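You operate a simulated robot arm through the tools that you are given. There is no shell and no other tool. Be economical: measure what you need, move in short steps, check, and stop when the job is done.

The job below is to be done with a simulated robot arm. You get a single attempt, and the scene is never put back.

## Task
Shim the bearing to 0.05-0.10 mm end play and check it.
Fine: gauge it, slacken the cap knob, slide in one shim, tighten, gauge again.

The check looks at the end state, three seconds after you hand in, the way a careful person would. Anything else that was tipped, shoved, dropped, spilled or broken makes it a failure. Lids that push on must go on centred and level and be pressed home; caps that screw on are set level and turned clockwise until they are tight.

## Robot
A 5-joint arm with a two-finger parallel gripper, fixed in place. Base frame: the origin is at the foot of the arm, x ahead of it, y to its left, z up; the work surface is at about z = 1.5. Units: cm, rad, N and s.
With the tool pointing down near the work surface it reaches from about 26 to 68 cm from the base axis. Its first joint turns from -1.152 to 1.152 rad. The tool tilts only in the upright plane through the base axis and itself; it spins freely about its own axis. Payload 2.9 kg.
The tool frame sits at the grasp point between the pads (the TCP): z along the fingers, y along the line on which they close. The tips reach 3 cm beyond it. The gripper opens to 11 cm. The fingers are 2 cm wide and 1 cm thick; the gripper's body (4.8 by 11.2 cm) begins 5.5 cm behind the TCP.
Orientation is that of the tool frame in the base frame, as a unit quaternion [w, x, y, z]. With the fingers straight down and closing along the base's y, the tool's x points along the base's -x, its y along +y and its z along -z.

## Interface
- The arm moves only by the tool play_rows. Its argument "moves" is one flat list of numbers, 7 for each row, row after row: the gripper command, from -1 (shut) to 1 (fully open), values between in proportion, then the shift along the tool's x, y, z in cm, then the turn, a rotation vector about the tool's x, y, z in rad. In form: [gripper, x, y, z, ax, ay, az, gripper, x, y, z, ax, ay, az, ...]. A call has 1 to 8 rows; each row is the pose to reach, as a shift and turn from the pose commanded when the call began, along the tool's axes at that moment. Rows are played at 5 a second. More than 5 cm and 0.15 rad between two rows, or a gripper value outside its range, and nothing of the call is played. A pose out of reach is approached as far as the arm can. The call stops where the force on the tool passes 50 N (or 10 N more than at its start, if that is more) or the arm is blocked; 0.2 s more then pass. The fingers move at their own pace (about 10.8 cm/s each) and stop on an object; they squeeze with about 31 N. The grip force told is the motor's: it shows also when the fingers shut on nothing. Time passes only in rows, and 0.2 s behind the last, so rows that repeat a pose let the fingers close. The reply holds the time, the measured pose of the TCP, the force on the tool along the base axes, the opening and the grip force, in the units named above and with some noise.
- Cameras (640 x 400 px; columns grow to the right, rows downward): "scene" is fixed at [5.76, -44.42, 60.89]; the picture's right is [0.63, -0.78, 0.00], its down [-0.44, -0.35, -0.83] and it looks along [0.65, 0.52, -0.56] (base axes); focal length 349 px, centre (320, 200). "wrist" rides on the gripper at [7.2, 1.7, -10.3] in the tool frame; the picture's right is [-0.23, 0.97, 0.00], its down [-0.76, -0.18, -0.62] and it looks along [-0.61, -0.14, 0.78] (tool axes); focal length 222 px, centre (320, 200). There is no depth. A picture from a camera that has moved, and an enlarged one, comes with that camera's place and axes in the base frame and with its lens. The place of the scene camera against the robot may be out by one fixed shift of up to 2.5 cm in any direction.
- grab_frame(camera): a new picture of that camera. It takes no simulated time.
- enlarge(camera, box): a new picture of the part [left, top, right, bottom] of that camera's present view, enlarged. It takes no simulated time.
- close_job(): hands the job in; it is judged then, once.

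Work in short steps. Places have to be worked out from the pictures, the camera data and where the tool is seen: move nearer, look again, correct. Check each grasp and each placing, and mend what went wrong. You have 120 turns and 76 pictures in all, those below and enlarged ones among them. Open the gripper and draw the arm clear of the work before you hand the job in, unless the task says otherwise; then end with one line.

The tools are called after ">>>" as name(argument=value, ...) on one line, values as JSON. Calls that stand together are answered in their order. play_rows: Moves the arm, as the interface text tells. Its arguments: {"type":"object","properties":{"moves":{"type":"array","items":{"type":"number"}}},"required":["moves"]} The other tools are called the same way: grab_frame (camera) takes a picture; enlarge (camera, box) takes an enlarged picture of a part of a camera's view; close_job () hands the job in.

At the start:

```text
time_s: 0.0
ee_pos: [42.9, -2.51, 36.88]
tool_rot: [0.0, -0.001, 1.0, 0.001]
wrist_force: [0.0, -0.3, 0.7]
grip_width: 11.02
grip_force: 0.0
```

scene: 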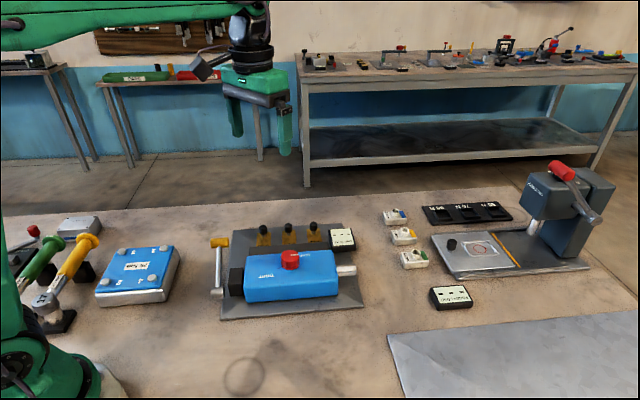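
wrist: 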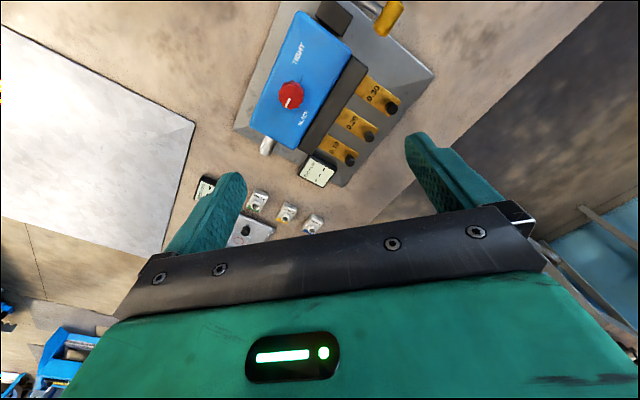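

The bench holds a blue bearing fixture with a red knob, three brass shims, a yellow lever and a readout. I'll enlarge both views to read the labels.

>>> enlarge(camera="scene", box=[200, 210, 370, 325])

>>> enlarge(camera="wrist", box=[220, 0, 440, 200])

>>> enlarge(camera="scene", box=[370, 190, 530, 320])

```text
3.48 times, centred on (285, 268) of scene
camera zoom: at [5.76, -44.42, 60.89], right [0.63, -0.78, 0.0], down [-0.44, -0.35, -0.83], along [0.65, 0.52, -0.56], focal length 1213 px, centre (442, -35)
```

zoom: 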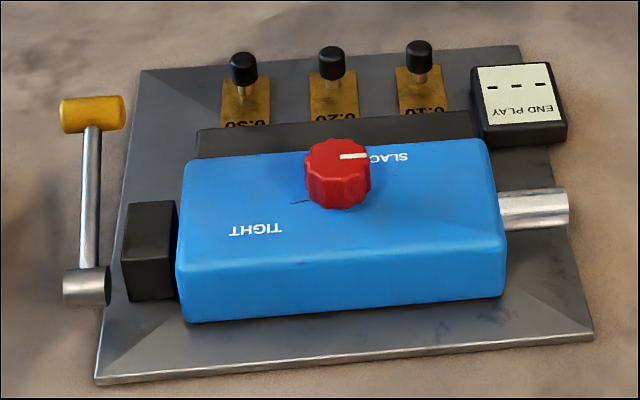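

```text
2.00 times, centred on (330, 100) of wrist
camera zoom: at [35.66, -0.79, 47.3], right [0.23, 0.97, 0.0], down [0.76, -0.18, 0.62], along [0.61, -0.14, -0.78], focal length 444 px, centre (300, 400)
```

zoom: 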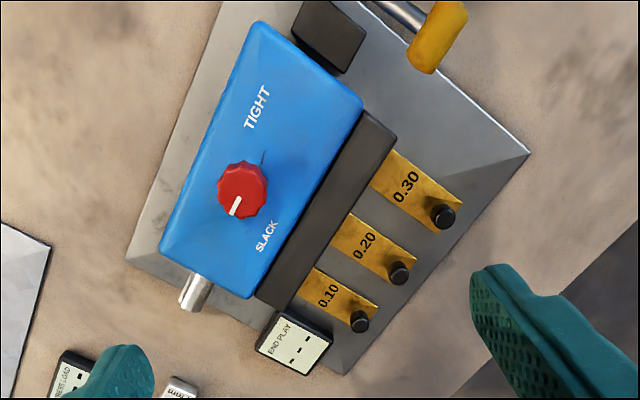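

```text
3.08 times, centred on (450, 255) of scene
camera zoom: at [5.76, -44.42, 60.89], right [0.63, -0.78, 0.0], down [-0.44, -0.35, -0.83], along [0.65, 0.52, -0.56], focal length 1073 px, centre (-80, 31)
```

zoom: 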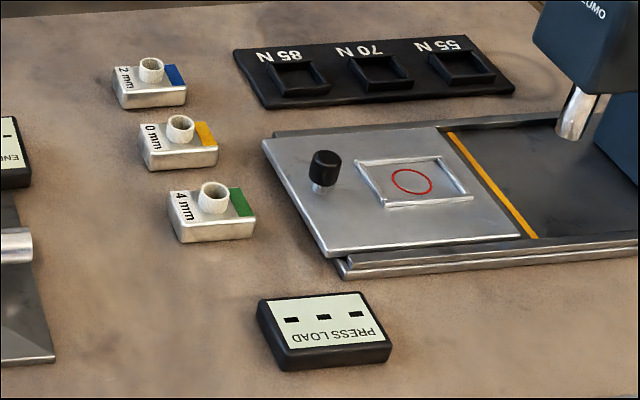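

The lever sits at the fixture's near-left end, and the fixture is turned about 45°. I'll move back and left to look at the lever from above.

>>> play_rows(moves=[1, 4, 2, 0, 0, 0, 0, 1, 8, 4, 0, 0, 0, 0, 1, 11, 6, 0, 0, 0, 0])

>>> grab_frame(camera="wrist")

```text
time_s: 0.8
ee_pos: [31.75, 3.6, 36.84]
tool_rot: [0.0, 0.0, 1.0, 0.0]
wrist_force: [0.4, 0.6, 0.3]
grip_width: 10.98
grip_force: 0.0
```

```text
70 pictures are left
camera wrist: at [24.57, 5.27, 47.35], right [0.23, 0.97, 0.0], down [0.76, -0.18, 0.62], along [0.61, -0.14, -0.78], focal length 222 px, centre (320, 200)
```

wrist: 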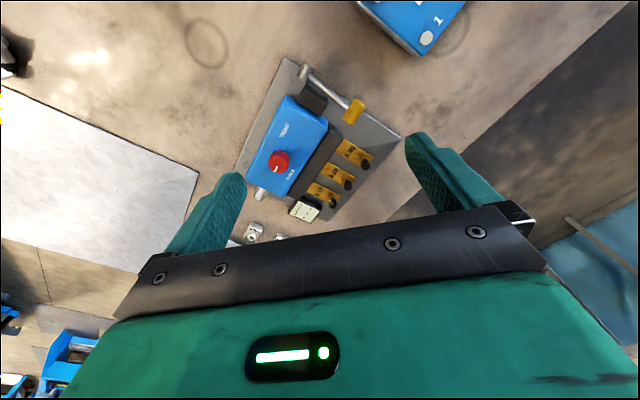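

>>> enlarge(camera="wrist", box=[230, 50, 410, 225])

```text
2.29 times, centred on (320, 138) of wrist
camera zoom: at [24.57, 5.27, 47.35], right [0.23, 0.97, 0.0], down [0.76, -0.18, 0.62], along [0.61, -0.14, -0.78], focal length 508 px, centre (320, 343)
```

zoom: 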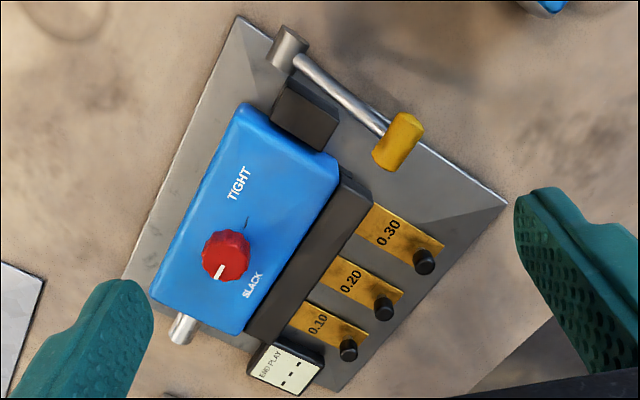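

Triangulating gives the handle at about (37.5, 8.2, 9.3) and the hub at (30.4, 1.5, 4). The lever turns about an axis parallel to the shaft. I'll yaw 45° and descend to above the handle.

>>> play_rows(moves=[1, -1, 0.8, 2.5, 0, 0, 0.131, 1, -2, 1.6, 5, 0, 0, 0.262, 1, -3, 2.4, 7.5, 0, 0, 0.393, 1, -4, 3.2, 10, 0, 0, 0.524, 1, -5, 4, 12.5, 0, 0, 0.655, 1, -5.75, 4.6, 15, 0, 0, 0.785, 1, -5.75, 4.6, 17, 0, 0, 0.785])

>>> grab_frame(camera="wrist")

>>> grab_frame(camera="scene")

```text
time_s: 2.4
ee_pos: [37.58, 8.14, 19.8]
tool_rot: [0.0, 0.384, 0.924, 0.0]
wrist_force: [-0.1, 0.3, -0.2]
grip_width: 10.99
grip_force: 0.2
```

```text
68 pictures are left
camera wrist: at [33.73, 14.49, 30.16], right [0.85, 0.53, 0.0], down [0.41, -0.66, 0.62], along [0.33, -0.53, -0.78], focal length 222 px, centre (320, 200)
```

wrist: 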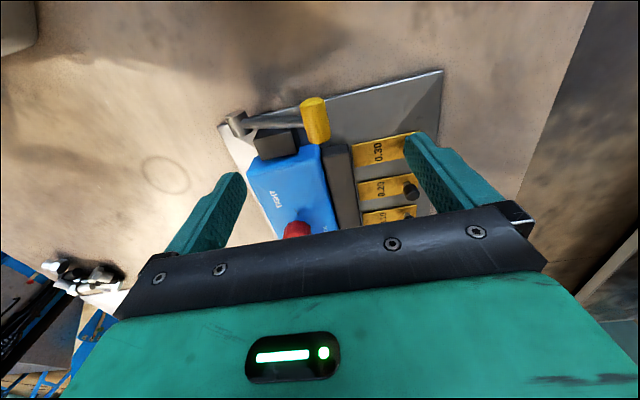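

```text
67 pictures are left
```

scene: 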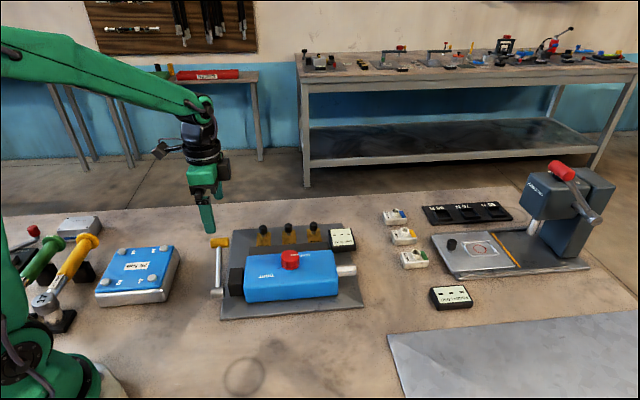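

Handle confirmed at about (37.2, 8.2), top near z 10.5. I'll close the fingers and go down to just above it, ready to press gently.

>>> play_rows(moves=[-1, 0, 0, 0, 0, 0, 0, -1, 0, -0.3, 2, 0, 0, 0, -1, 0, -0.3, 5, 0, 0, 0, -1, 0, -0.3, 5.5, 0, 0, 0])

>>> grab_frame(camera="wrist")

```text
time_s: 3.4
ee_pos: [37.45, 7.85, 14.23]
tool_rot: [-0.001, 0.382, 0.924, 0.0]
wrist_force: [-0.7, -0.2, -0.5]
grip_width: 0.02
grip_force: 31.3
```

```text
66 pictures are left
camera wrist: at [33.53, 14.28, 24.74], right [0.85, 0.53, 0.0], down [0.41, -0.66, 0.62], along [0.33, -0.53, -0.78], focal length 222 px, centre (320, 200)
```

wrist: 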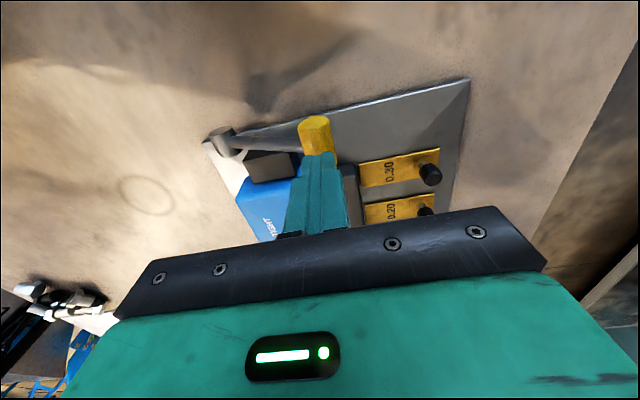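

The tips are just above the handle. I'll press down in small steps and watch the force.

>>> play_rows(moves=[-1, 0, 0, 0.5, 0, 0, 0, -1, 0, 0, 1, 0, 0, 0, -1, 0, 0, 1.5, 0, 0, 0])

>>> enlarge(camera="scene", box=[190, 200, 370, 325])

```text
time_s: 4.2
ee_pos: [37.53, 7.94, 12.8]
tool_rot: [0.001, 0.383, 0.924, 0.0]
wrist_force: [0.4, -0.1, 1.8]
grip_width: 0.01
grip_force: 31.1
```

```text
3.20 times, centred on (280, 262) of scene
camera zoom: at [5.76, -44.42, 60.89], right [0.63, -0.78, 0.0], down [-0.44, -0.35, -0.83], along [0.65, 0.52, -0.56], focal length 1116 px, centre (448, 0)
```

zoom: 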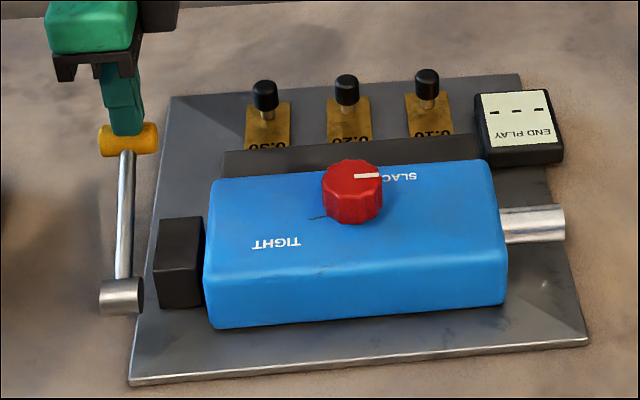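

Light contact so far (1.8 N). I'll carry on down.

>>> play_rows(moves=[-1, 0, 0, 0.5, 0, 0, 0, -1, 0, 0.1, 1, 0, 0, 0, -1, 0, 0.2, 1.5, 0, 0, 0, -1, 0, 0.3, 2, 0, 0, 0])

>>> enlarge(camera="scene", box=[190, 200, 370, 325])

```text
time_s: 5.2
ee_pos: [37.73, 8.08, 10.92]
tool_rot: [-0.001, 0.383, 0.924, 0.0]
wrist_force: [2.5, 1.1, 2.6]
grip_width: 0.0
grip_force: 30.9
```

```text
3.20 times, centred on (280, 262) of scene
camera zoom: at [5.76, -44.42, 60.89], right [0.63, -0.78, 0.0], down [-0.44, -0.35, -0.83], along [0.65, 0.52, -0.56], focal length 1116 px, centre (448, 0)
```

zoom: 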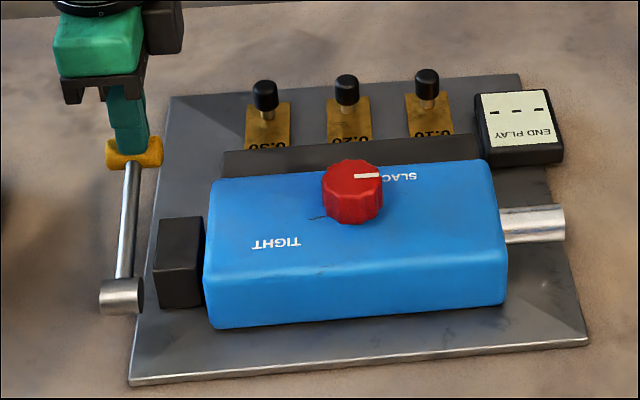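

The lever moves down freely, but the display is still blank. I'll keep pressing.

>>> play_rows(moves=[-1, 0, 0.1, 0.5, 0, 0, 0, -1, 0, 0.2, 1, 0, 0, 0, -1, 0, 0.2, 1.5, 0, 0, 0, -1, 0, 0.3, 2, 0, 0, 0, -1, 0, 0.3, 2.5, 0, 0, 0])

>>> enlarge(camera="scene", box=[190, 200, 370, 325])

```text
time_s: 6.5
ee_pos: [37.92, 8.22, 8.8]
tool_rot: [0.0, 0.382, 0.924, 0.0]
wrist_force: [-9.9, -1.5, 22.1]
grip_width: 0.03
grip_force: 31.2
stopped in row 5: the force on the tool passed its limit (the readings are from after the stop); the commanded pose is now the measured one
```

```text
3.20 times, centred on (280, 262) of scene
camera zoom: at [5.75, -44.42, 60.89], right [0.63, -0.78, 0.0], down [-0.44, -0.35, -0.83], along [0.65, 0.52, -0.56], focal length 1116 px, centre (448, 0)
```

zoom: 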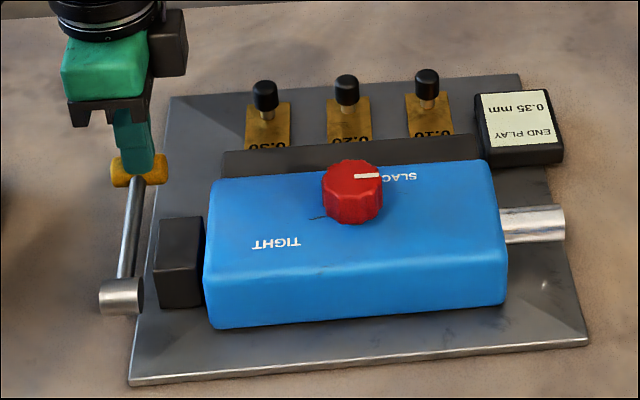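

The lever is at its stop and the display gives a reading. I'll zoom in to be certain of it.

>>> enlarge(camera="scene", box=[318, 222, 362, 254])

>>> enlarge(camera="scene", box=[270, 235, 320, 275])

```text
12.50 times, centred on (340, 238) of scene
camera zoom: at [5.75, -44.42, 60.89], right [0.63, -0.78, 0.0], down [-0.44, -0.35, -0.83], along [0.65, 0.52, -0.56], focal length 4360 px, centre (70, -275)
```

zoom: 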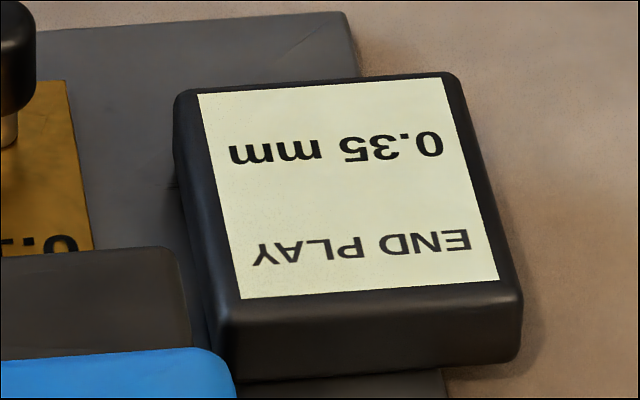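

```text
10.00 times, centred on (295, 255) of scene
camera zoom: at [5.75, -44.42, 60.89], right [0.63, -0.78, 0.0], down [-0.44, -0.35, -0.83], along [0.65, 0.52, -0.56], focal length 3488 px, centre (570, -350)
```

zoom: 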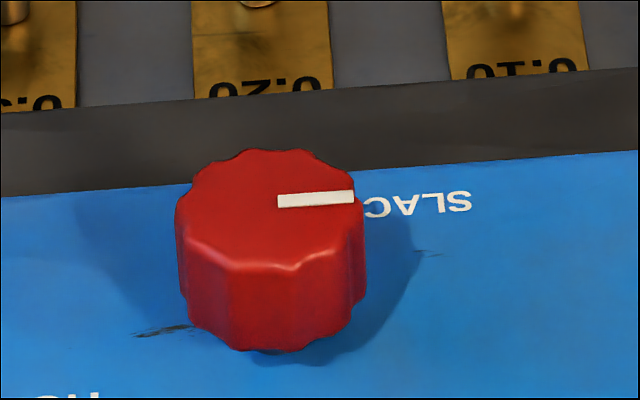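

The reading is 0.35 mm. But the knob pointer lies between the SLACK and TIGHT labels, so the cap may be loose and the reading too high. I'll lift off and look at the knob before trusting it.

>>> play_rows(moves=[-1, 0, 0, -4, 0, 0, 0, -1, 0, 0, -8, 0, 0, 0, -1, -4, 0, -12, 0, 0, 0, -1, -8, 0, -12, 0, 0, 0])

>>> grab_frame(camera="wrist")

>>> enlarge(camera="scene", box=[190, 200, 370, 325])

```text
refused: row 3 steps farther than a row can; nothing moved
```

```text
60 pictures are left
camera wrist: at [33.95, 14.64, 19.21], right [0.85, 0.53, 0.0], down [0.41, -0.66, 0.62], along [0.33, -0.53, -0.78], focal length 222 px, centre (320, 200)
```

wrist: 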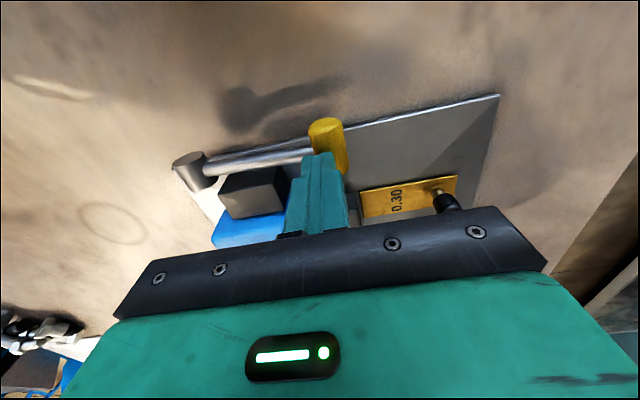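

```text
3.20 times, centred on (280, 262) of scene
camera zoom: at [5.75, -44.42, 60.89], right [0.63, -0.78, 0.0], down [-0.44, -0.35, -0.83], along [0.65, 0.52, -0.56], focal length 1116 px, centre (448, 0)
```

zoom: 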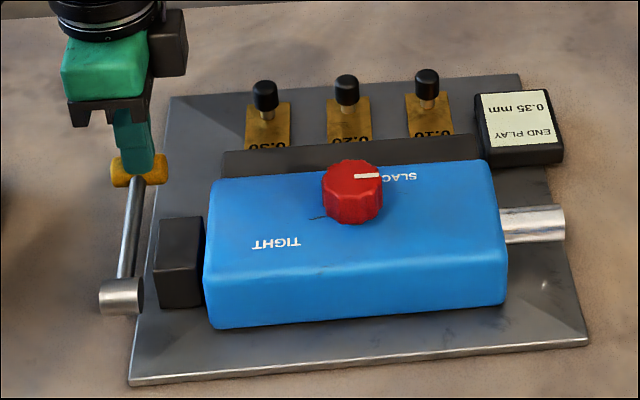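

Step limit exceeded, so nothing moved. I'll redo it with smaller steps, going up and then over the knob at about (43.6, -7.3).

>>> play_rows(moves=[-1, 0, 0, -4, 0, 0, 0, -1, 0, 0, -8.5, 0, 0, 0, 1, -3, -1.5, -11.5, 0, 0, 0, 1, -7, -3, -12.5, 0, 0, 0, 1, -11, -5, -13, 0, 0, 0, 1, -15, -6.9, -13, 0, 0, 0])

>>> grab_frame(camera="wrist")

>>> enlarge(camera="scene", box=[190, 200, 370, 325])

```text
time_s: 7.9
ee_pos: [43.67, -7.33, 21.6]
tool_rot: [0.001, 0.382, 0.924, 0.0]
wrist_force: [0.2, 0.7, 0.1]
grip_width: 10.98
grip_force: 0.0
```

```text
58 pictures are left
camera wrist: at [39.67, -0.98, 32.04], right [0.85, 0.53, 0.0], down [0.41, -0.66, 0.62], along [0.33, -0.53, -0.78], focal length 222 px, centre (320, 200)
```

wrist: 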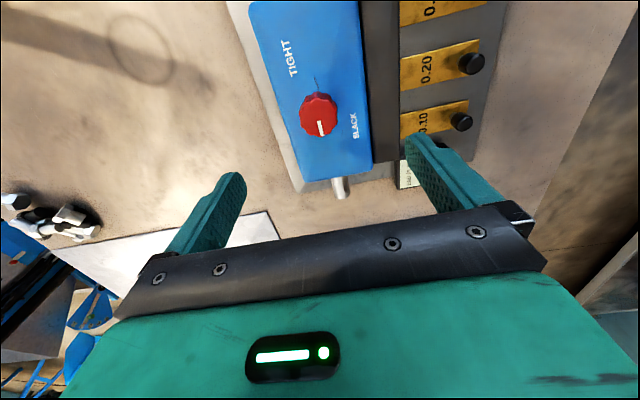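

```text
3.20 times, centred on (280, 262) of scene
camera zoom: at [5.76, -44.42, 60.89], right [0.63, -0.78, 0.0], down [-0.44, -0.35, -0.83], along [0.65, 0.52, -0.56], focal length 1116 px, centre (448, 0)
```

zoom: 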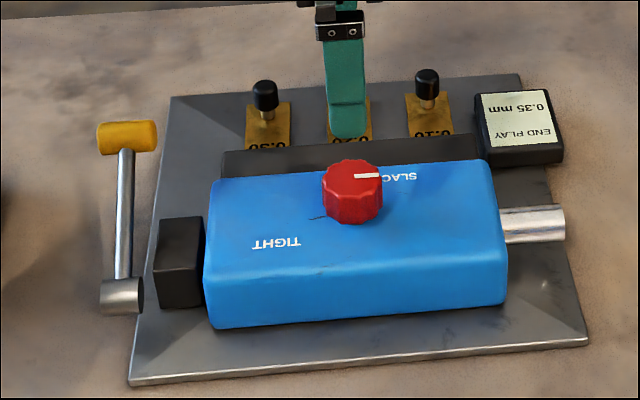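

The lever sprang back and the display holds 0.35. I'll take a close look at the knob from above.

>>> enlarge(camera="wrist", box=[250, 20, 390, 190])

```text
2.35 times, centred on (320, 105) of wrist
camera zoom: at [39.67, -0.98, 32.04], right [0.85, 0.53, 0.0], down [0.41, -0.66, 0.62], along [0.33, -0.53, -0.78], focal length 523 px, centre (320, 424)
```

zoom: 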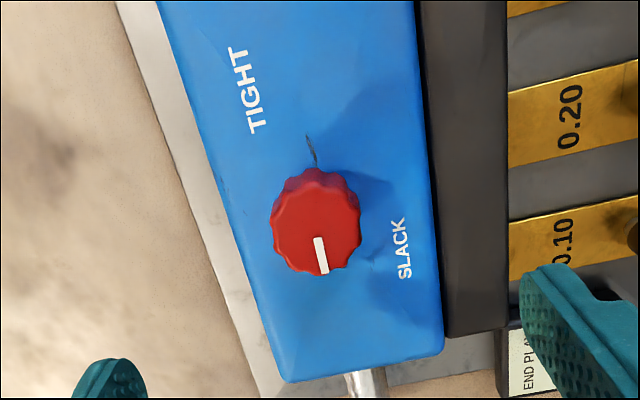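

The knob centre is about (43.65, -7.5), its top near z 8.8, and it is about 3.9 cm across. I'll descend with the gripper part open and look before gripping.

>>> play_rows(moves=[0.2, -0.1, -0.1, 4, 0, 0, 0, 0.2, -0.1, -0.1, 8, 0, 0, 0, 0.2, -0.1, -0.1, 9.5, 0, 0, 0, 0.2, -0.1, -0.1, 11.2, 0, 0, 0])

>>> grab_frame(camera="wrist")

>>> enlarge(camera="scene", box=[230, 200, 350, 300])

```text
time_s: 8.9
ee_pos: [43.65, -7.24, 10.41]
tool_rot: [0.001, 0.382, 0.924, 0.0]
wrist_force: [-0.2, 0.1, 0.5]
grip_width: 6.58
grip_force: 0.0
```

```text
55 pictures are left
camera wrist: at [39.68, -0.95, 20.83], right [0.85, 0.53, 0.0], down [0.41, -0.66, 0.62], along [0.33, -0.53, -0.78], focal length 222 px, centre (320, 200)
```

wrist: 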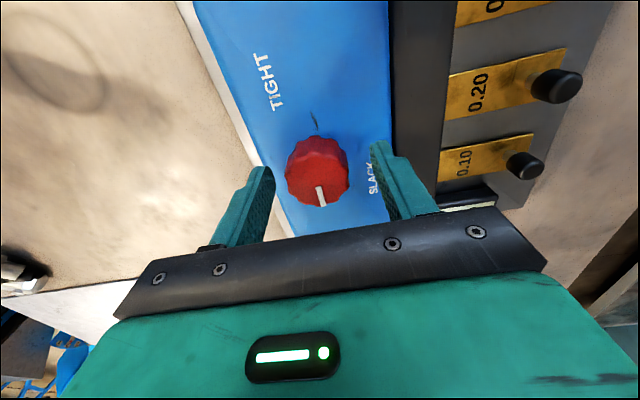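

```text
4.00 times, centred on (290, 250) of scene
camera zoom: at [5.76, -44.42, 60.89], right [0.63, -0.78, 0.0], down [-0.44, -0.35, -0.83], along [0.65, 0.52, -0.56], focal length 1395 px, centre (440, 0)
```

zoom: 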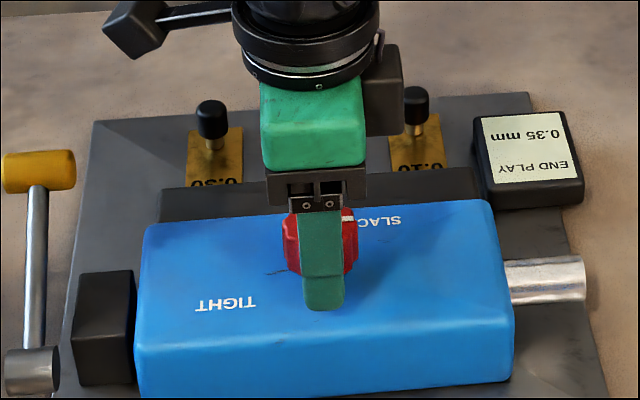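

The fingers straddle the knob. I'll lower slightly, recentre and close.

>>> play_rows(moves=[0.2, 0, -0.15, 0.3, 0, 0, 0, -1, 0, -0.15, 0.3, 0, 0, 0, -1, 0, -0.15, 0.3, 0, 0, 0, -1, 0, -0.15, 0.3, 0, 0, 0])

>>> grab_frame(camera="wrist")

```text
time_s: 9.9
ee_pos: [43.38, -7.4, 10.1]
tool_rot: [0.002, 0.382, 0.924, 0.0]
wrist_force: [-1.2, -1.0, -0.3]
grip_width: 3.99
grip_force: 45.0
```

```text
53 pictures are left
camera wrist: at [39.56, -1.07, 20.56], right [0.85, 0.53, 0.0], down [0.41, -0.66, 0.62], along [0.33, -0.53, -0.78], focal length 222 px, centre (320, 200)
```

wrist: 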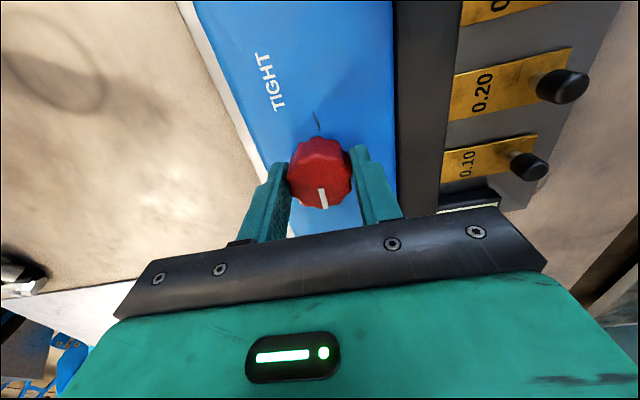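

Knob gripped at 3.99 cm with low side force. I'll try turning it clockwise (tighten) first, to see whether it is already tight.

>>> play_rows(moves=[-1, 0, 0, 0, 0, 0, 0.1, -1, 0, 0, 0, 0, 0, 0.2, -1, 0, 0, 0, 0, 0, 0.3])

>>> grab_frame(camera="wrist")

```text
time_s: 10.7
ee_pos: [43.57, -7.44, 10.12]
tool_rot: [0.0, 0.517, 0.856, 0.0]
wrist_force: [-3.9, -2.8, 0.7]
grip_width: 3.94
grip_force: 45.4
```

```text
52 pictures are left
camera wrist: at [41.64, -0.2, 20.56], right [0.97, 0.25, 0.0], down [0.2, -0.76, 0.62], along [0.16, -0.6, -0.78], focal length 222 px, centre (320, 200)
```

wrist: 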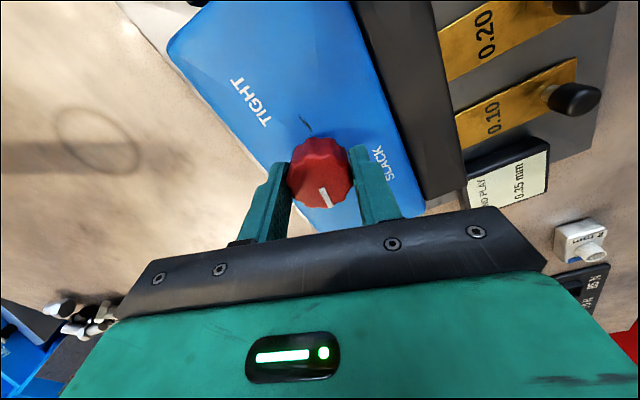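

>>> enlarge(camera="wrist", box=[270, 110, 370, 230])

>>> enlarge(camera="scene", box=[270, 235, 320, 275])

```text
3.33 times, centred on (320, 170) of wrist
camera zoom: at [41.64, -0.2, 20.56], right [0.97, 0.25, 0.0], down [0.2, -0.76, 0.62], along [0.16, -0.6, -0.78], focal length 740 px, centre (320, 300)
```

zoom: 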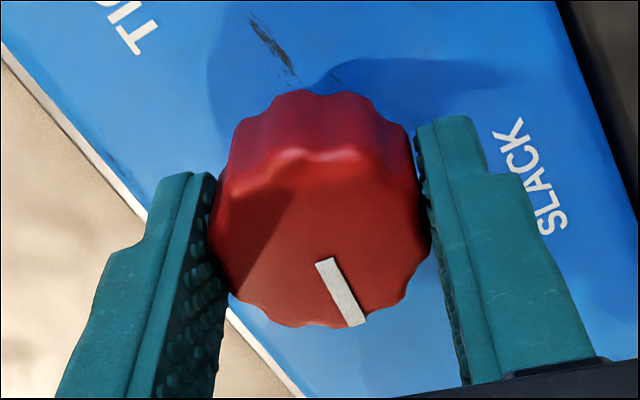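

```text
10.00 times, centred on (295, 255) of scene
camera zoom: at [5.76, -44.42, 60.89], right [0.63, -0.78, 0.0], down [-0.44, -0.35, -0.83], along [0.65, 0.52, -0.56], focal length 3488 px, centre (570, -350)
```

zoom: 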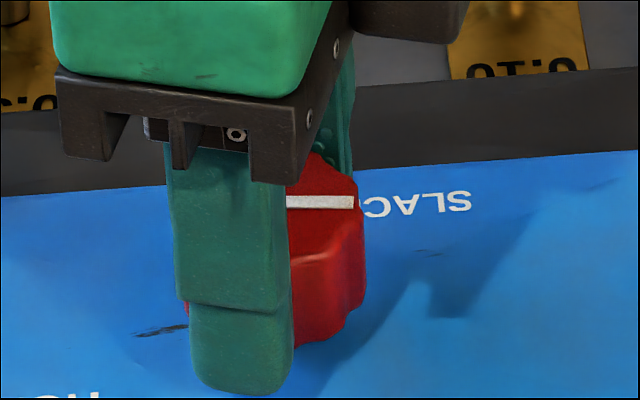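

The gripper turned 17° but the pointer only about 5–8°. I'll turn a little more to tell slipping from following.

>>> play_rows(moves=[-1, 0, 0, 0, 0, 0, 0.1, -1, 0, 0, 0, 0, 0, 0.2, -1, 0, 0, 0, 0, 0, 0.3, -1, 0, 0, 0, 0, 0, 0.3])

>>> enlarge(camera="wrist", box=[270, 110, 370, 230])

>>> enlarge(camera="scene", box=[270, 235, 320, 275])

```text
time_s: 11.7
ee_pos: [43.43, -7.39, 10.1]
tool_rot: [0.0, 0.638, 0.77, 0.001]
wrist_force: [-5.9, -3.4, -2.5]
grip_width: 3.99
grip_force: 45.3
```

```text
3.33 times, centred on (320, 170) of wrist
camera zoom: at [43.83, 0.03, 20.55], right [1.0, -0.04, 0.0], down [-0.03, -0.78, 0.62], along [-0.03, -0.62, -0.78], focal length 740 px, centre (320, 300)
```

zoom: 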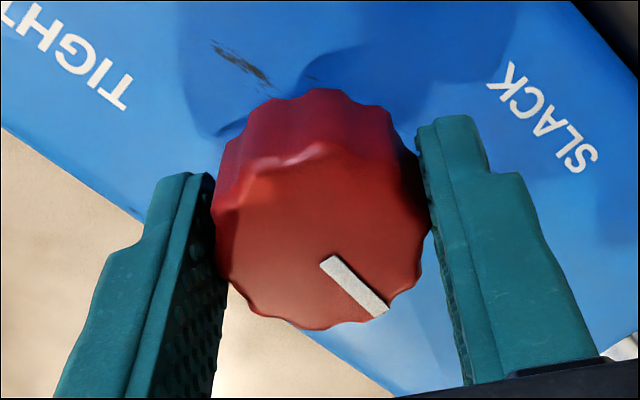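

```text
10.00 times, centred on (295, 255) of scene
camera zoom: at [5.76, -44.42, 60.89], right [0.63, -0.78, 0.0], down [-0.44, -0.35, -0.83], along [0.65, 0.52, -0.56], focal length 3488 px, centre (570, -350)
```

zoom: 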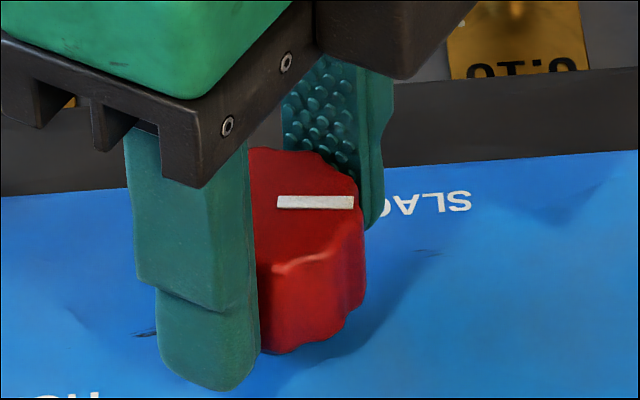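

The knob held still while the gripper slipped, so it seems to be at its tight stop. Now I'll turn counter-clockwise to see whether it slackens.

>>> play_rows(moves=[-1, 0, 0, 0, 0, 0, -0.14, -1, 0, 0, 0, 0, 0, -0.28, -1, 0, 0, 0, 0, 0, -0.42, -1, 0, 0, 0, 0, 0, -0.56, -1, 0, 0, 0, 0, 0, -0.7, -1, 0, 0, 0, 0, 0, -0.84])

>>> enlarge(camera="scene", box=[270, 235, 320, 275])

>>> grab_frame(camera="wrist")

```text
time_s: 13.1
ee_pos: [43.44, -7.44, 10.2]
tool_rot: [0.0, 0.268, 0.964, -0.001]
wrist_force: [-2.4, -4.6, -11.8]
grip_width: 3.99
grip_force: 45.4
```

```text
10.00 times, centred on (295, 255) of scene
camera zoom: at [5.76, -44.42, 60.89], right [0.63, -0.78, 0.0], down [-0.44, -0.35, -0.83], along [0.65, 0.52, -0.56], focal length 3488 px, centre (570, -350)
```

zoom: 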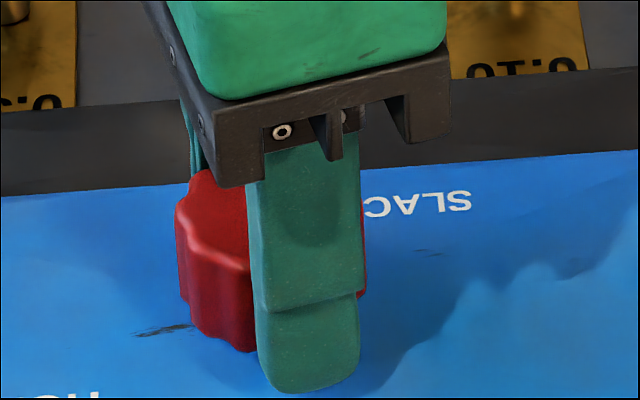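

```text
46 pictures are left
camera wrist: at [38.19, -2.2, 20.55], right [0.7, 0.72, 0.0], down [0.56, -0.54, 0.62], along [0.45, -0.43, -0.78], focal length 222 px, centre (320, 200)
```

wrist: 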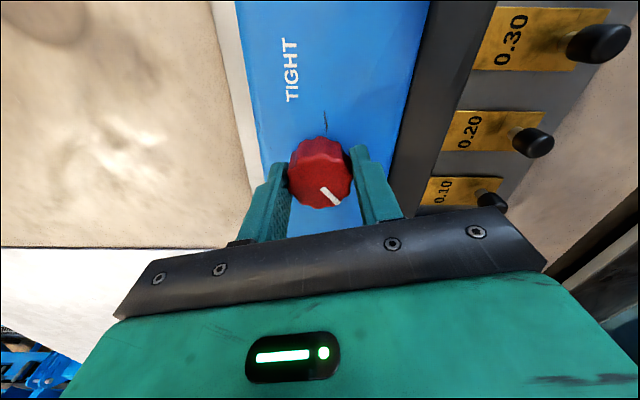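

The pointer stayed fixed relative to the fingers, so the knob followed about 48° counter-clockwise. It was tight at the start and is now slackening. I'll turn further until the SLACK stop.

>>> play_rows(moves=[-1, 0, 0, 0, 0, 0, -0.14, -1, 0, 0, 0, 0, 0, -0.28, -1, 0, 0, 0, 0, 0, -0.42, -1, 0, 0, 0, 0, 0, -0.56])

>>> grab_frame(camera="wrist")

```text
time_s: 14.1
ee_pos: [43.53, -7.45, 10.26]
tool_rot: [0.0, -0.009, 1.0, -0.001]
wrist_force: [-3.9, 0.8, -15.8]
grip_width: 4.0
grip_force: 45.1
```

```text
45 pictures are left
camera wrist: at [36.25, -5.81, 20.54], right [0.21, 0.98, 0.0], down [0.76, -0.16, 0.62], along [0.61, -0.13, -0.78], focal length 222 px, centre (320, 200)
```

wrist: 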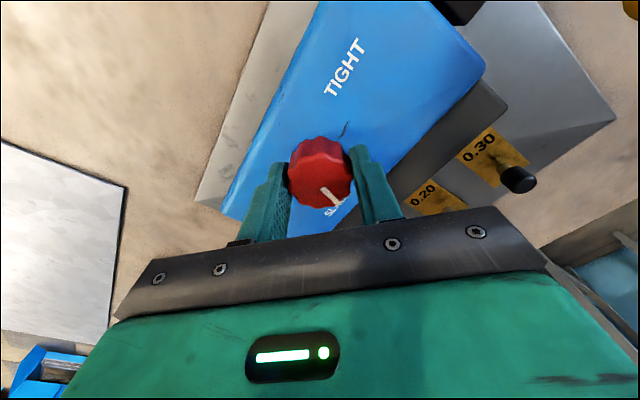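

The pointer now reads near SLACK. I'll turn a little more, easing up slightly because the knob rises, to check for the stop.

>>> play_rows(moves=[-1, 0, 0, -0.1, 0, 0, -0.14, -1, 0, 0, -0.15, 0, 0, -0.28, -1, 0, 0, -0.2, 0, 0, -0.42, -1, 0, 0, -0.2, 0, 0, -0.5])

>>> grab_frame(camera="wrist")

>>> enlarge(camera="scene", box=[230, 220, 350, 300])

```text
time_s: 15.1
ee_pos: [43.45, -7.4, 10.3]
tool_rot: [0.0, -0.256, 0.967, 0.0]
wrist_force: [-2.8, 8.2, -17.8]
grip_width: 3.93
grip_force: 45.1
```

```text
44 pictures are left
camera wrist: at [36.38, -9.47, 20.79], right [-0.28, 0.96, 0.0], down [0.75, 0.22, 0.62], along [0.6, 0.18, -0.78], focal length 222 px, centre (320, 200)
```

wrist: 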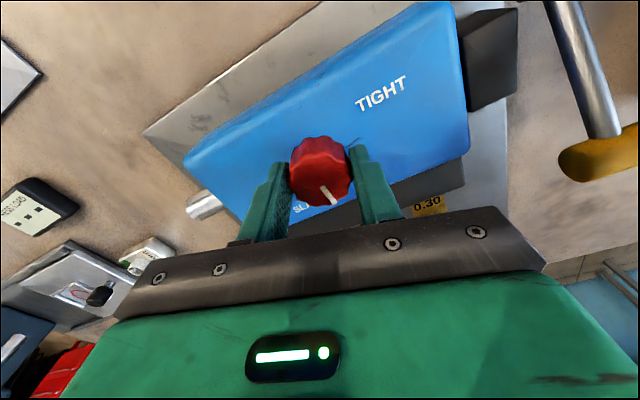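

```text
5.00 times, centred on (290, 260) of scene
camera zoom: at [5.77, -44.42, 60.89], right [0.63, -0.78, 0.0], down [-0.44, -0.35, -0.83], along [0.65, 0.52, -0.56], focal length 1744 px, centre (470, -100)
```

zoom: 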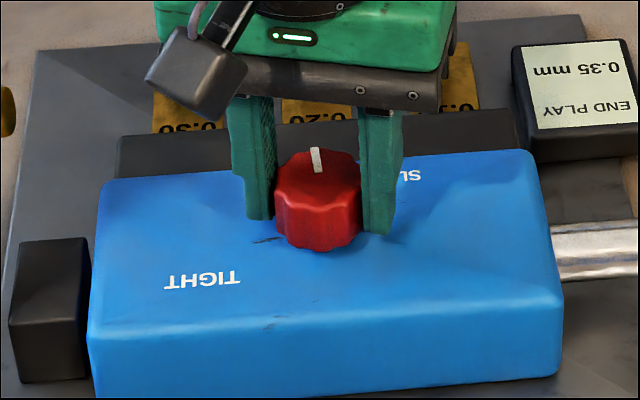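

The pointer has turned about 90° from tight and then slipped, so it is at the slack stop. I'll release, rise, and head toward the 0.30 shim, which is the only one that brings 0.35 mm into range.

>>> play_rows(moves=[0.2, 0, 0, 0, 0, 0, 0, 0.2, 0, 0, 0, 0, 0, 0, 0.2, 0, 0, -4, 0, 0, 0, 0.2, 0, 0, -8, 0, 0, 0, 0.2, 0, 0, -12, 0, 0, 0])

>>> enlarge(camera="scene", box=[230, 200, 370, 300])

```text
time_s: 16.3
ee_pos: [43.54, -7.47, 22.3]
tool_rot: [0.001, -0.256, 0.967, 0.0]
wrist_force: [0.5, 0.6, -0.4]
grip_width: 6.6
grip_force: 0.1
```

```text
4.00 times, centred on (300, 250) of scene
camera zoom: at [5.76, -44.42, 60.89], right [0.63, -0.78, 0.0], down [-0.44, -0.35, -0.83], along [0.65, 0.52, -0.56], focal length 1395 px, centre (400, 0)
```

zoom: 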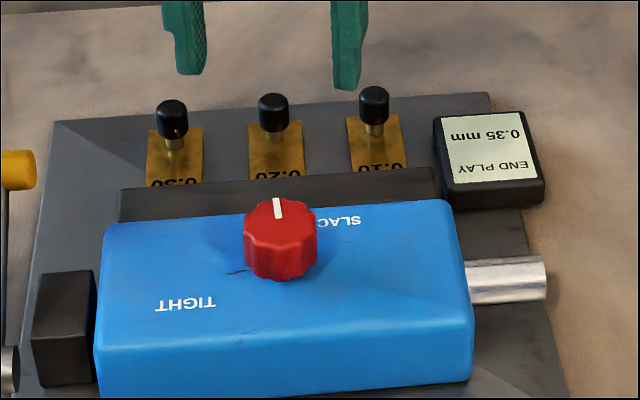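

The pointer is at the slack stop. The 0.30 shim's knob triangulates to about (51.3, 9.55, 3.5). I'll move above it with the fingers closing along the shaft direction, so that tool +x is the slide-in direction.

>>> play_rows(moves=[0, -3.03, 2.19, 0, 0, 0, -0.054, 0, -6.07, 4.38, 0, 0, 0, -0.107, 0, -9.1, 6.57, 0, 0, 0, -0.16, 0, -12.1, 8.76, 1, 0, 0, -0.214, 0, -15.17, 10.95, 3, 0, 0, -0.268, 0, -15.17, 10.95, 6, 0, 0, -0.268])

>>> grab_frame(camera="wrist")

```text
time_s: 17.7
ee_pos: [51.25, 9.72, 16.37]
tool_rot: [0.001, -0.382, 0.924, 0.0]
wrist_force: [0.4, -0.3, 0.6]
grip_width: 5.5
grip_force: 0.0
```

```text
41 pictures are left
camera wrist: at [45.0, 5.8, 26.75], right [-0.53, 0.85, 0.0], down [0.66, 0.41, 0.62], along [0.53, 0.33, -0.78], focal length 222 px, centre (320, 200)
```

wrist: 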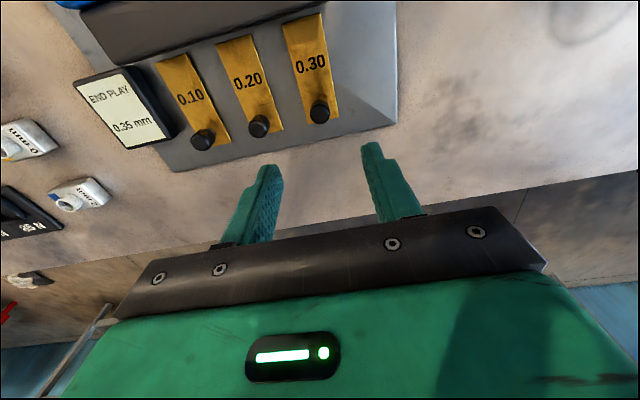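

The cap appears at about (50.7, 9.35). I'll shift 0.6 cm along tool x and descend partway.

>>> play_rows(moves=[0, 0.5, 0, 3, 0, 0, 0, 0, 0.5, 0, 6, 0, 0, 0, 0, 0.5, 0, 7.5, 0, 0, 0])

>>> grab_frame(camera="wrist")

>>> enlarge(camera="scene", box=[200, 190, 340, 290])

```text
time_s: 18.5
ee_pos: [50.96, 9.22, 8.8]
tool_rot: [0.001, -0.381, 0.924, -0.001]
wrist_force: [0.3, -0.1, 0.0]
grip_width: 5.49
grip_force: 0.1
```

```text
40 pictures are left
camera wrist: at [44.63, 5.35, 19.27], right [-0.53, 0.85, 0.0], down [0.66, 0.41, 0.62], along [0.53, 0.33, -0.78], focal length 222 px, centre (320, 200)
```

wrist: 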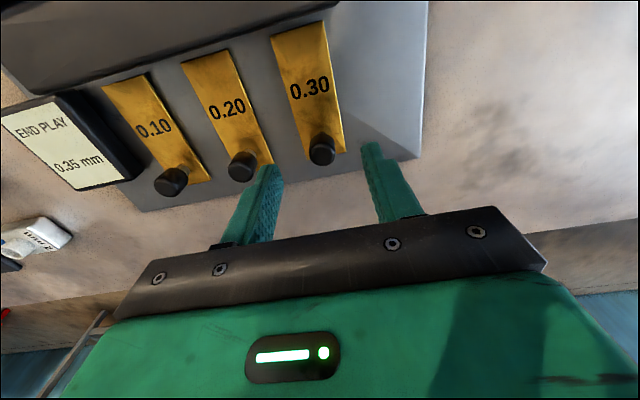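

```text
4.00 times, centred on (270, 240) of scene
camera zoom: at [5.76, -44.42, 60.89], right [0.63, -0.78, 0.0], down [-0.44, -0.35, -0.83], along [0.65, 0.52, -0.56], focal length 1395 px, centre (520, 40)
```

zoom: 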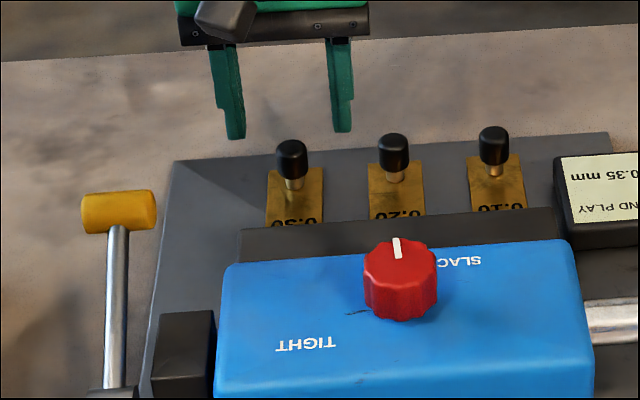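

The cap is at about (50.6, 9.2, 4.7). I'll shift slightly, go down to TCP z 6.7 and close on it.

>>> play_rows(moves=[0, 0.3, 0.1, 1, 0, 0, 0, 0, 0.3, 0.1, 2.1, 0, 0, 0, -1, 0.3, 0.1, 2.1, 0, 0, 0, -1, 0.3, 0.1, 2.1, 0, 0, 0, -1, 0.3, 0.1, 2.1, 0, 0, 0])

>>> grab_frame(camera="wrist")

>>> enlarge(camera="scene", box=[200, 190, 340, 290])

```text
time_s: 19.7
ee_pos: [50.64, 9.14, 6.66]
tool_rot: [0.002, -0.382, 0.924, 0.001]
wrist_force: [-3.8, 4.0, 1.5]
grip_width: 1.9
grip_force: 45.3
```

```text
38 pictures are left
camera wrist: at [44.34, 5.22, 17.13], right [-0.53, 0.85, 0.0], down [0.66, 0.41, 0.62], along [0.53, 0.33, -0.78], focal length 222 px, centre (320, 200)
```

wrist: 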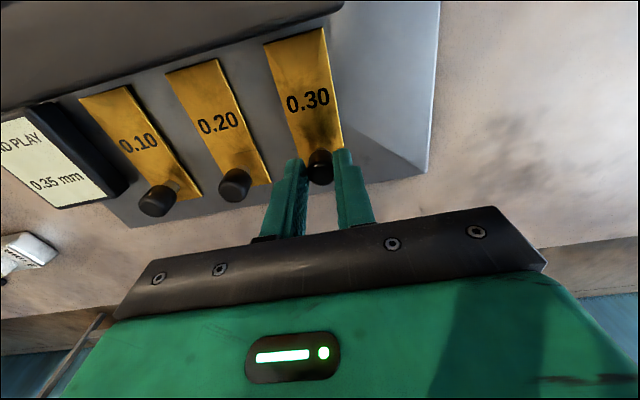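

```text
4.00 times, centred on (270, 240) of scene
camera zoom: at [5.76, -44.42, 60.89], right [0.63, -0.78, 0.0], down [-0.44, -0.35, -0.83], along [0.65, 0.52, -0.56], focal length 1395 px, centre (520, 40)
```

zoom: 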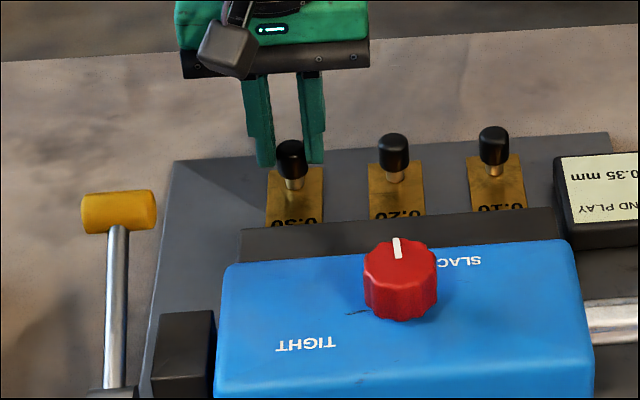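

Gripped on the cap (1.9 cm). I'll slide it inward along tool +x in small steps, watching the force.

>>> play_rows(moves=[-1, 0, 0.08, 0, 0, 0, 0, -1, 0.5, 0.08, 0, 0, 0, 0, -1, 1, 0.08, 0, 0, 0, 0, -1, 1.5, 0.08, 0, 0, 0, 0, -1, 2, 0.08, 0, 0, 0, 0])

>>> enlarge(camera="scene", box=[200, 190, 340, 290])

```text
time_s: 20.9
ee_pos: [49.16, 7.56, 6.66]
tool_rot: [0.001, -0.381, 0.925, -0.001]
wrist_force: [6.4, -6.6, -12.4]
grip_width: 1.83
grip_force: 44.7
```

```text
4.00 times, centred on (270, 240) of scene
camera zoom: at [5.76, -44.42, 60.89], right [0.63, -0.78, 0.0], down [-0.44, -0.35, -0.83], along [0.65, 0.52, -0.56], focal length 1395 px, centre (520, 40)
```

zoom: 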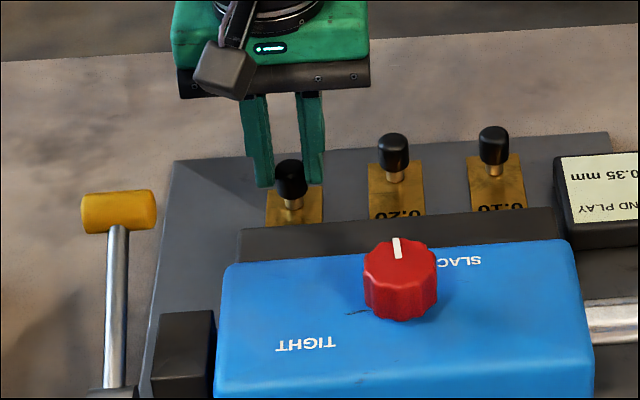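

The shim is moving in. There is some side load, so I'll ease sideways a touch and continue.

>>> play_rows(moves=[-1, 0.5, -0.12, 0.05, 0, 0, 0, -1, 1, -0.15, 0.05, 0, 0, 0, -1, 1.5, -0.17, 0.05, 0, 0, 0, -1, 2, -0.2, 0.05, 0, 0, 0])

>>> enlarge(camera="scene", box=[200, 190, 340, 290])

>>> grab_frame(camera="wrist")

```text
time_s: 21.9
ee_pos: [47.87, 6.32, 6.63]
tool_rot: [-0.001, -0.383, 0.924, 0.001]
wrist_force: [-11.5, 13.5, -2.3]
grip_width: 1.88
grip_force: 45.3
```

```text
4.00 times, centred on (270, 240) of scene
camera zoom: at [5.76, -44.42, 60.89], right [0.63, -0.78, 0.0], down [-0.44, -0.35, -0.83], along [0.65, 0.52, -0.56], focal length 1395 px, centre (520, 40)
```

zoom: 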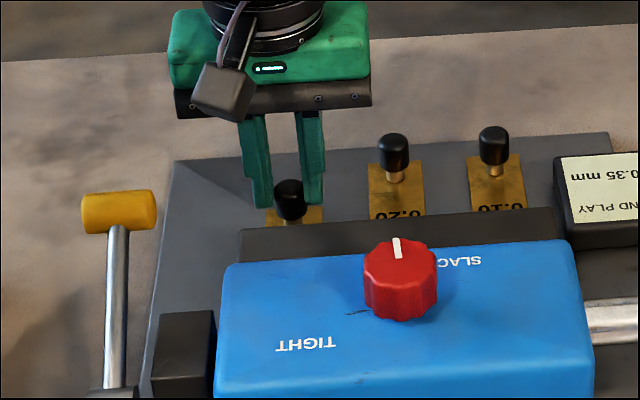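

```text
34 pictures are left
camera wrist: at [41.54, 2.38, 17.16], right [-0.53, 0.85, 0.0], down [0.66, 0.41, 0.62], along [0.53, 0.33, -0.78], focal length 222 px, centre (320, 200)
```

wrist: 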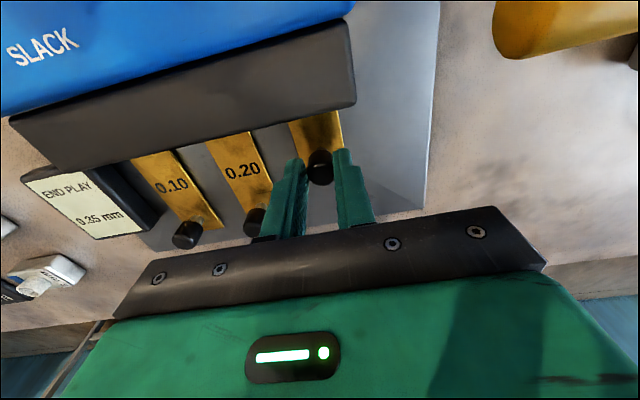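

Moved 4 cm in so far. I over-corrected sideways, so I'll shift back +0.13 and keep sliding until it stops.

>>> play_rows(moves=[-1, 0, 0.13, 0, 0, 0, 0, -1, 0.4, 0.13, 0, 0, 0, 0, -1, 0.8, 0.13, 0, 0, 0, 0, -1, 1.2, 0.13, 0, 0, 0, 0])

>>> grab_frame(camera="wrist")

```text
time_s: 22.9
ee_pos: [46.87, 5.23, 6.82]
tool_rot: [-0.001, -0.38, 0.925, 0.0]
wrist_force: [-0.3, -1.6, -0.2]
grip_width: 0.02
grip_force: 38.0
```

```text
33 pictures are left
camera wrist: at [40.58, 1.35, 17.28], right [-0.52, 0.85, 0.0], down [0.67, 0.41, 0.62], along [0.53, 0.33, -0.78], focal length 222 px, centre (320, 200)
```

wrist: 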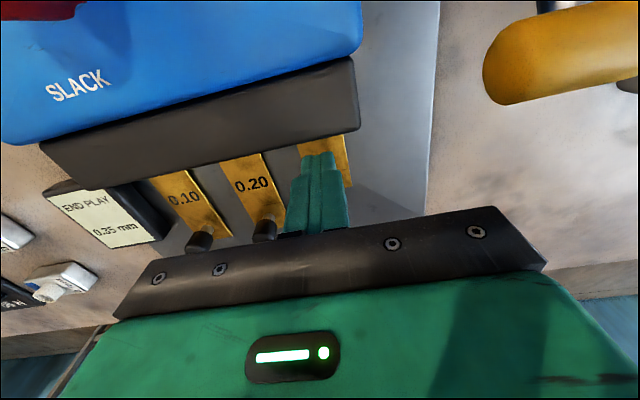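

The fingers slipped off the cap, so the shim likely reached its stop. I'll go straight up and look.

>>> play_rows(moves=[-1, 0, 0, -2, 0, 0, 0, -1, 0, 0, -5, 0, 0, 0, -1, -2.5, 0, -8, 0, 0, 0])

>>> grab_frame(camera="wrist")

>>> enlarge(camera="scene", box=[220, 205, 340, 275])

```text
time_s: 23.7
ee_pos: [48.7, 7.34, 14.66]
tool_rot: [0.0, -0.382, 0.924, 0.0]
wrist_force: [0.7, 0.0, 0.8]
grip_width: 0.02
grip_force: 38.2
```

```text
32 pictures are left
camera wrist: at [42.43, 3.39, 25.17], right [-0.53, 0.85, 0.0], down [0.66, 0.41, 0.62], along [0.53, 0.33, -0.78], focal length 222 px, centre (320, 200)
```

wrist: 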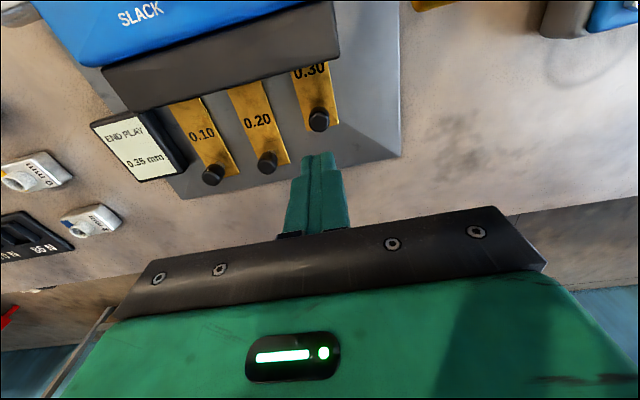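

```text
5.33 times, centred on (280, 240) of scene
camera zoom: at [5.75, -44.42, 60.89], right [0.63, -0.78, 0.0], down [-0.44, -0.35, -0.83], along [0.65, 0.52, -0.56], focal length 1860 px, centre (533, -13)
```

zoom: 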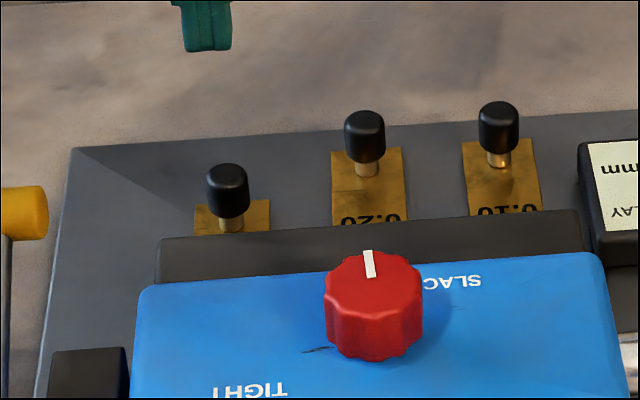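

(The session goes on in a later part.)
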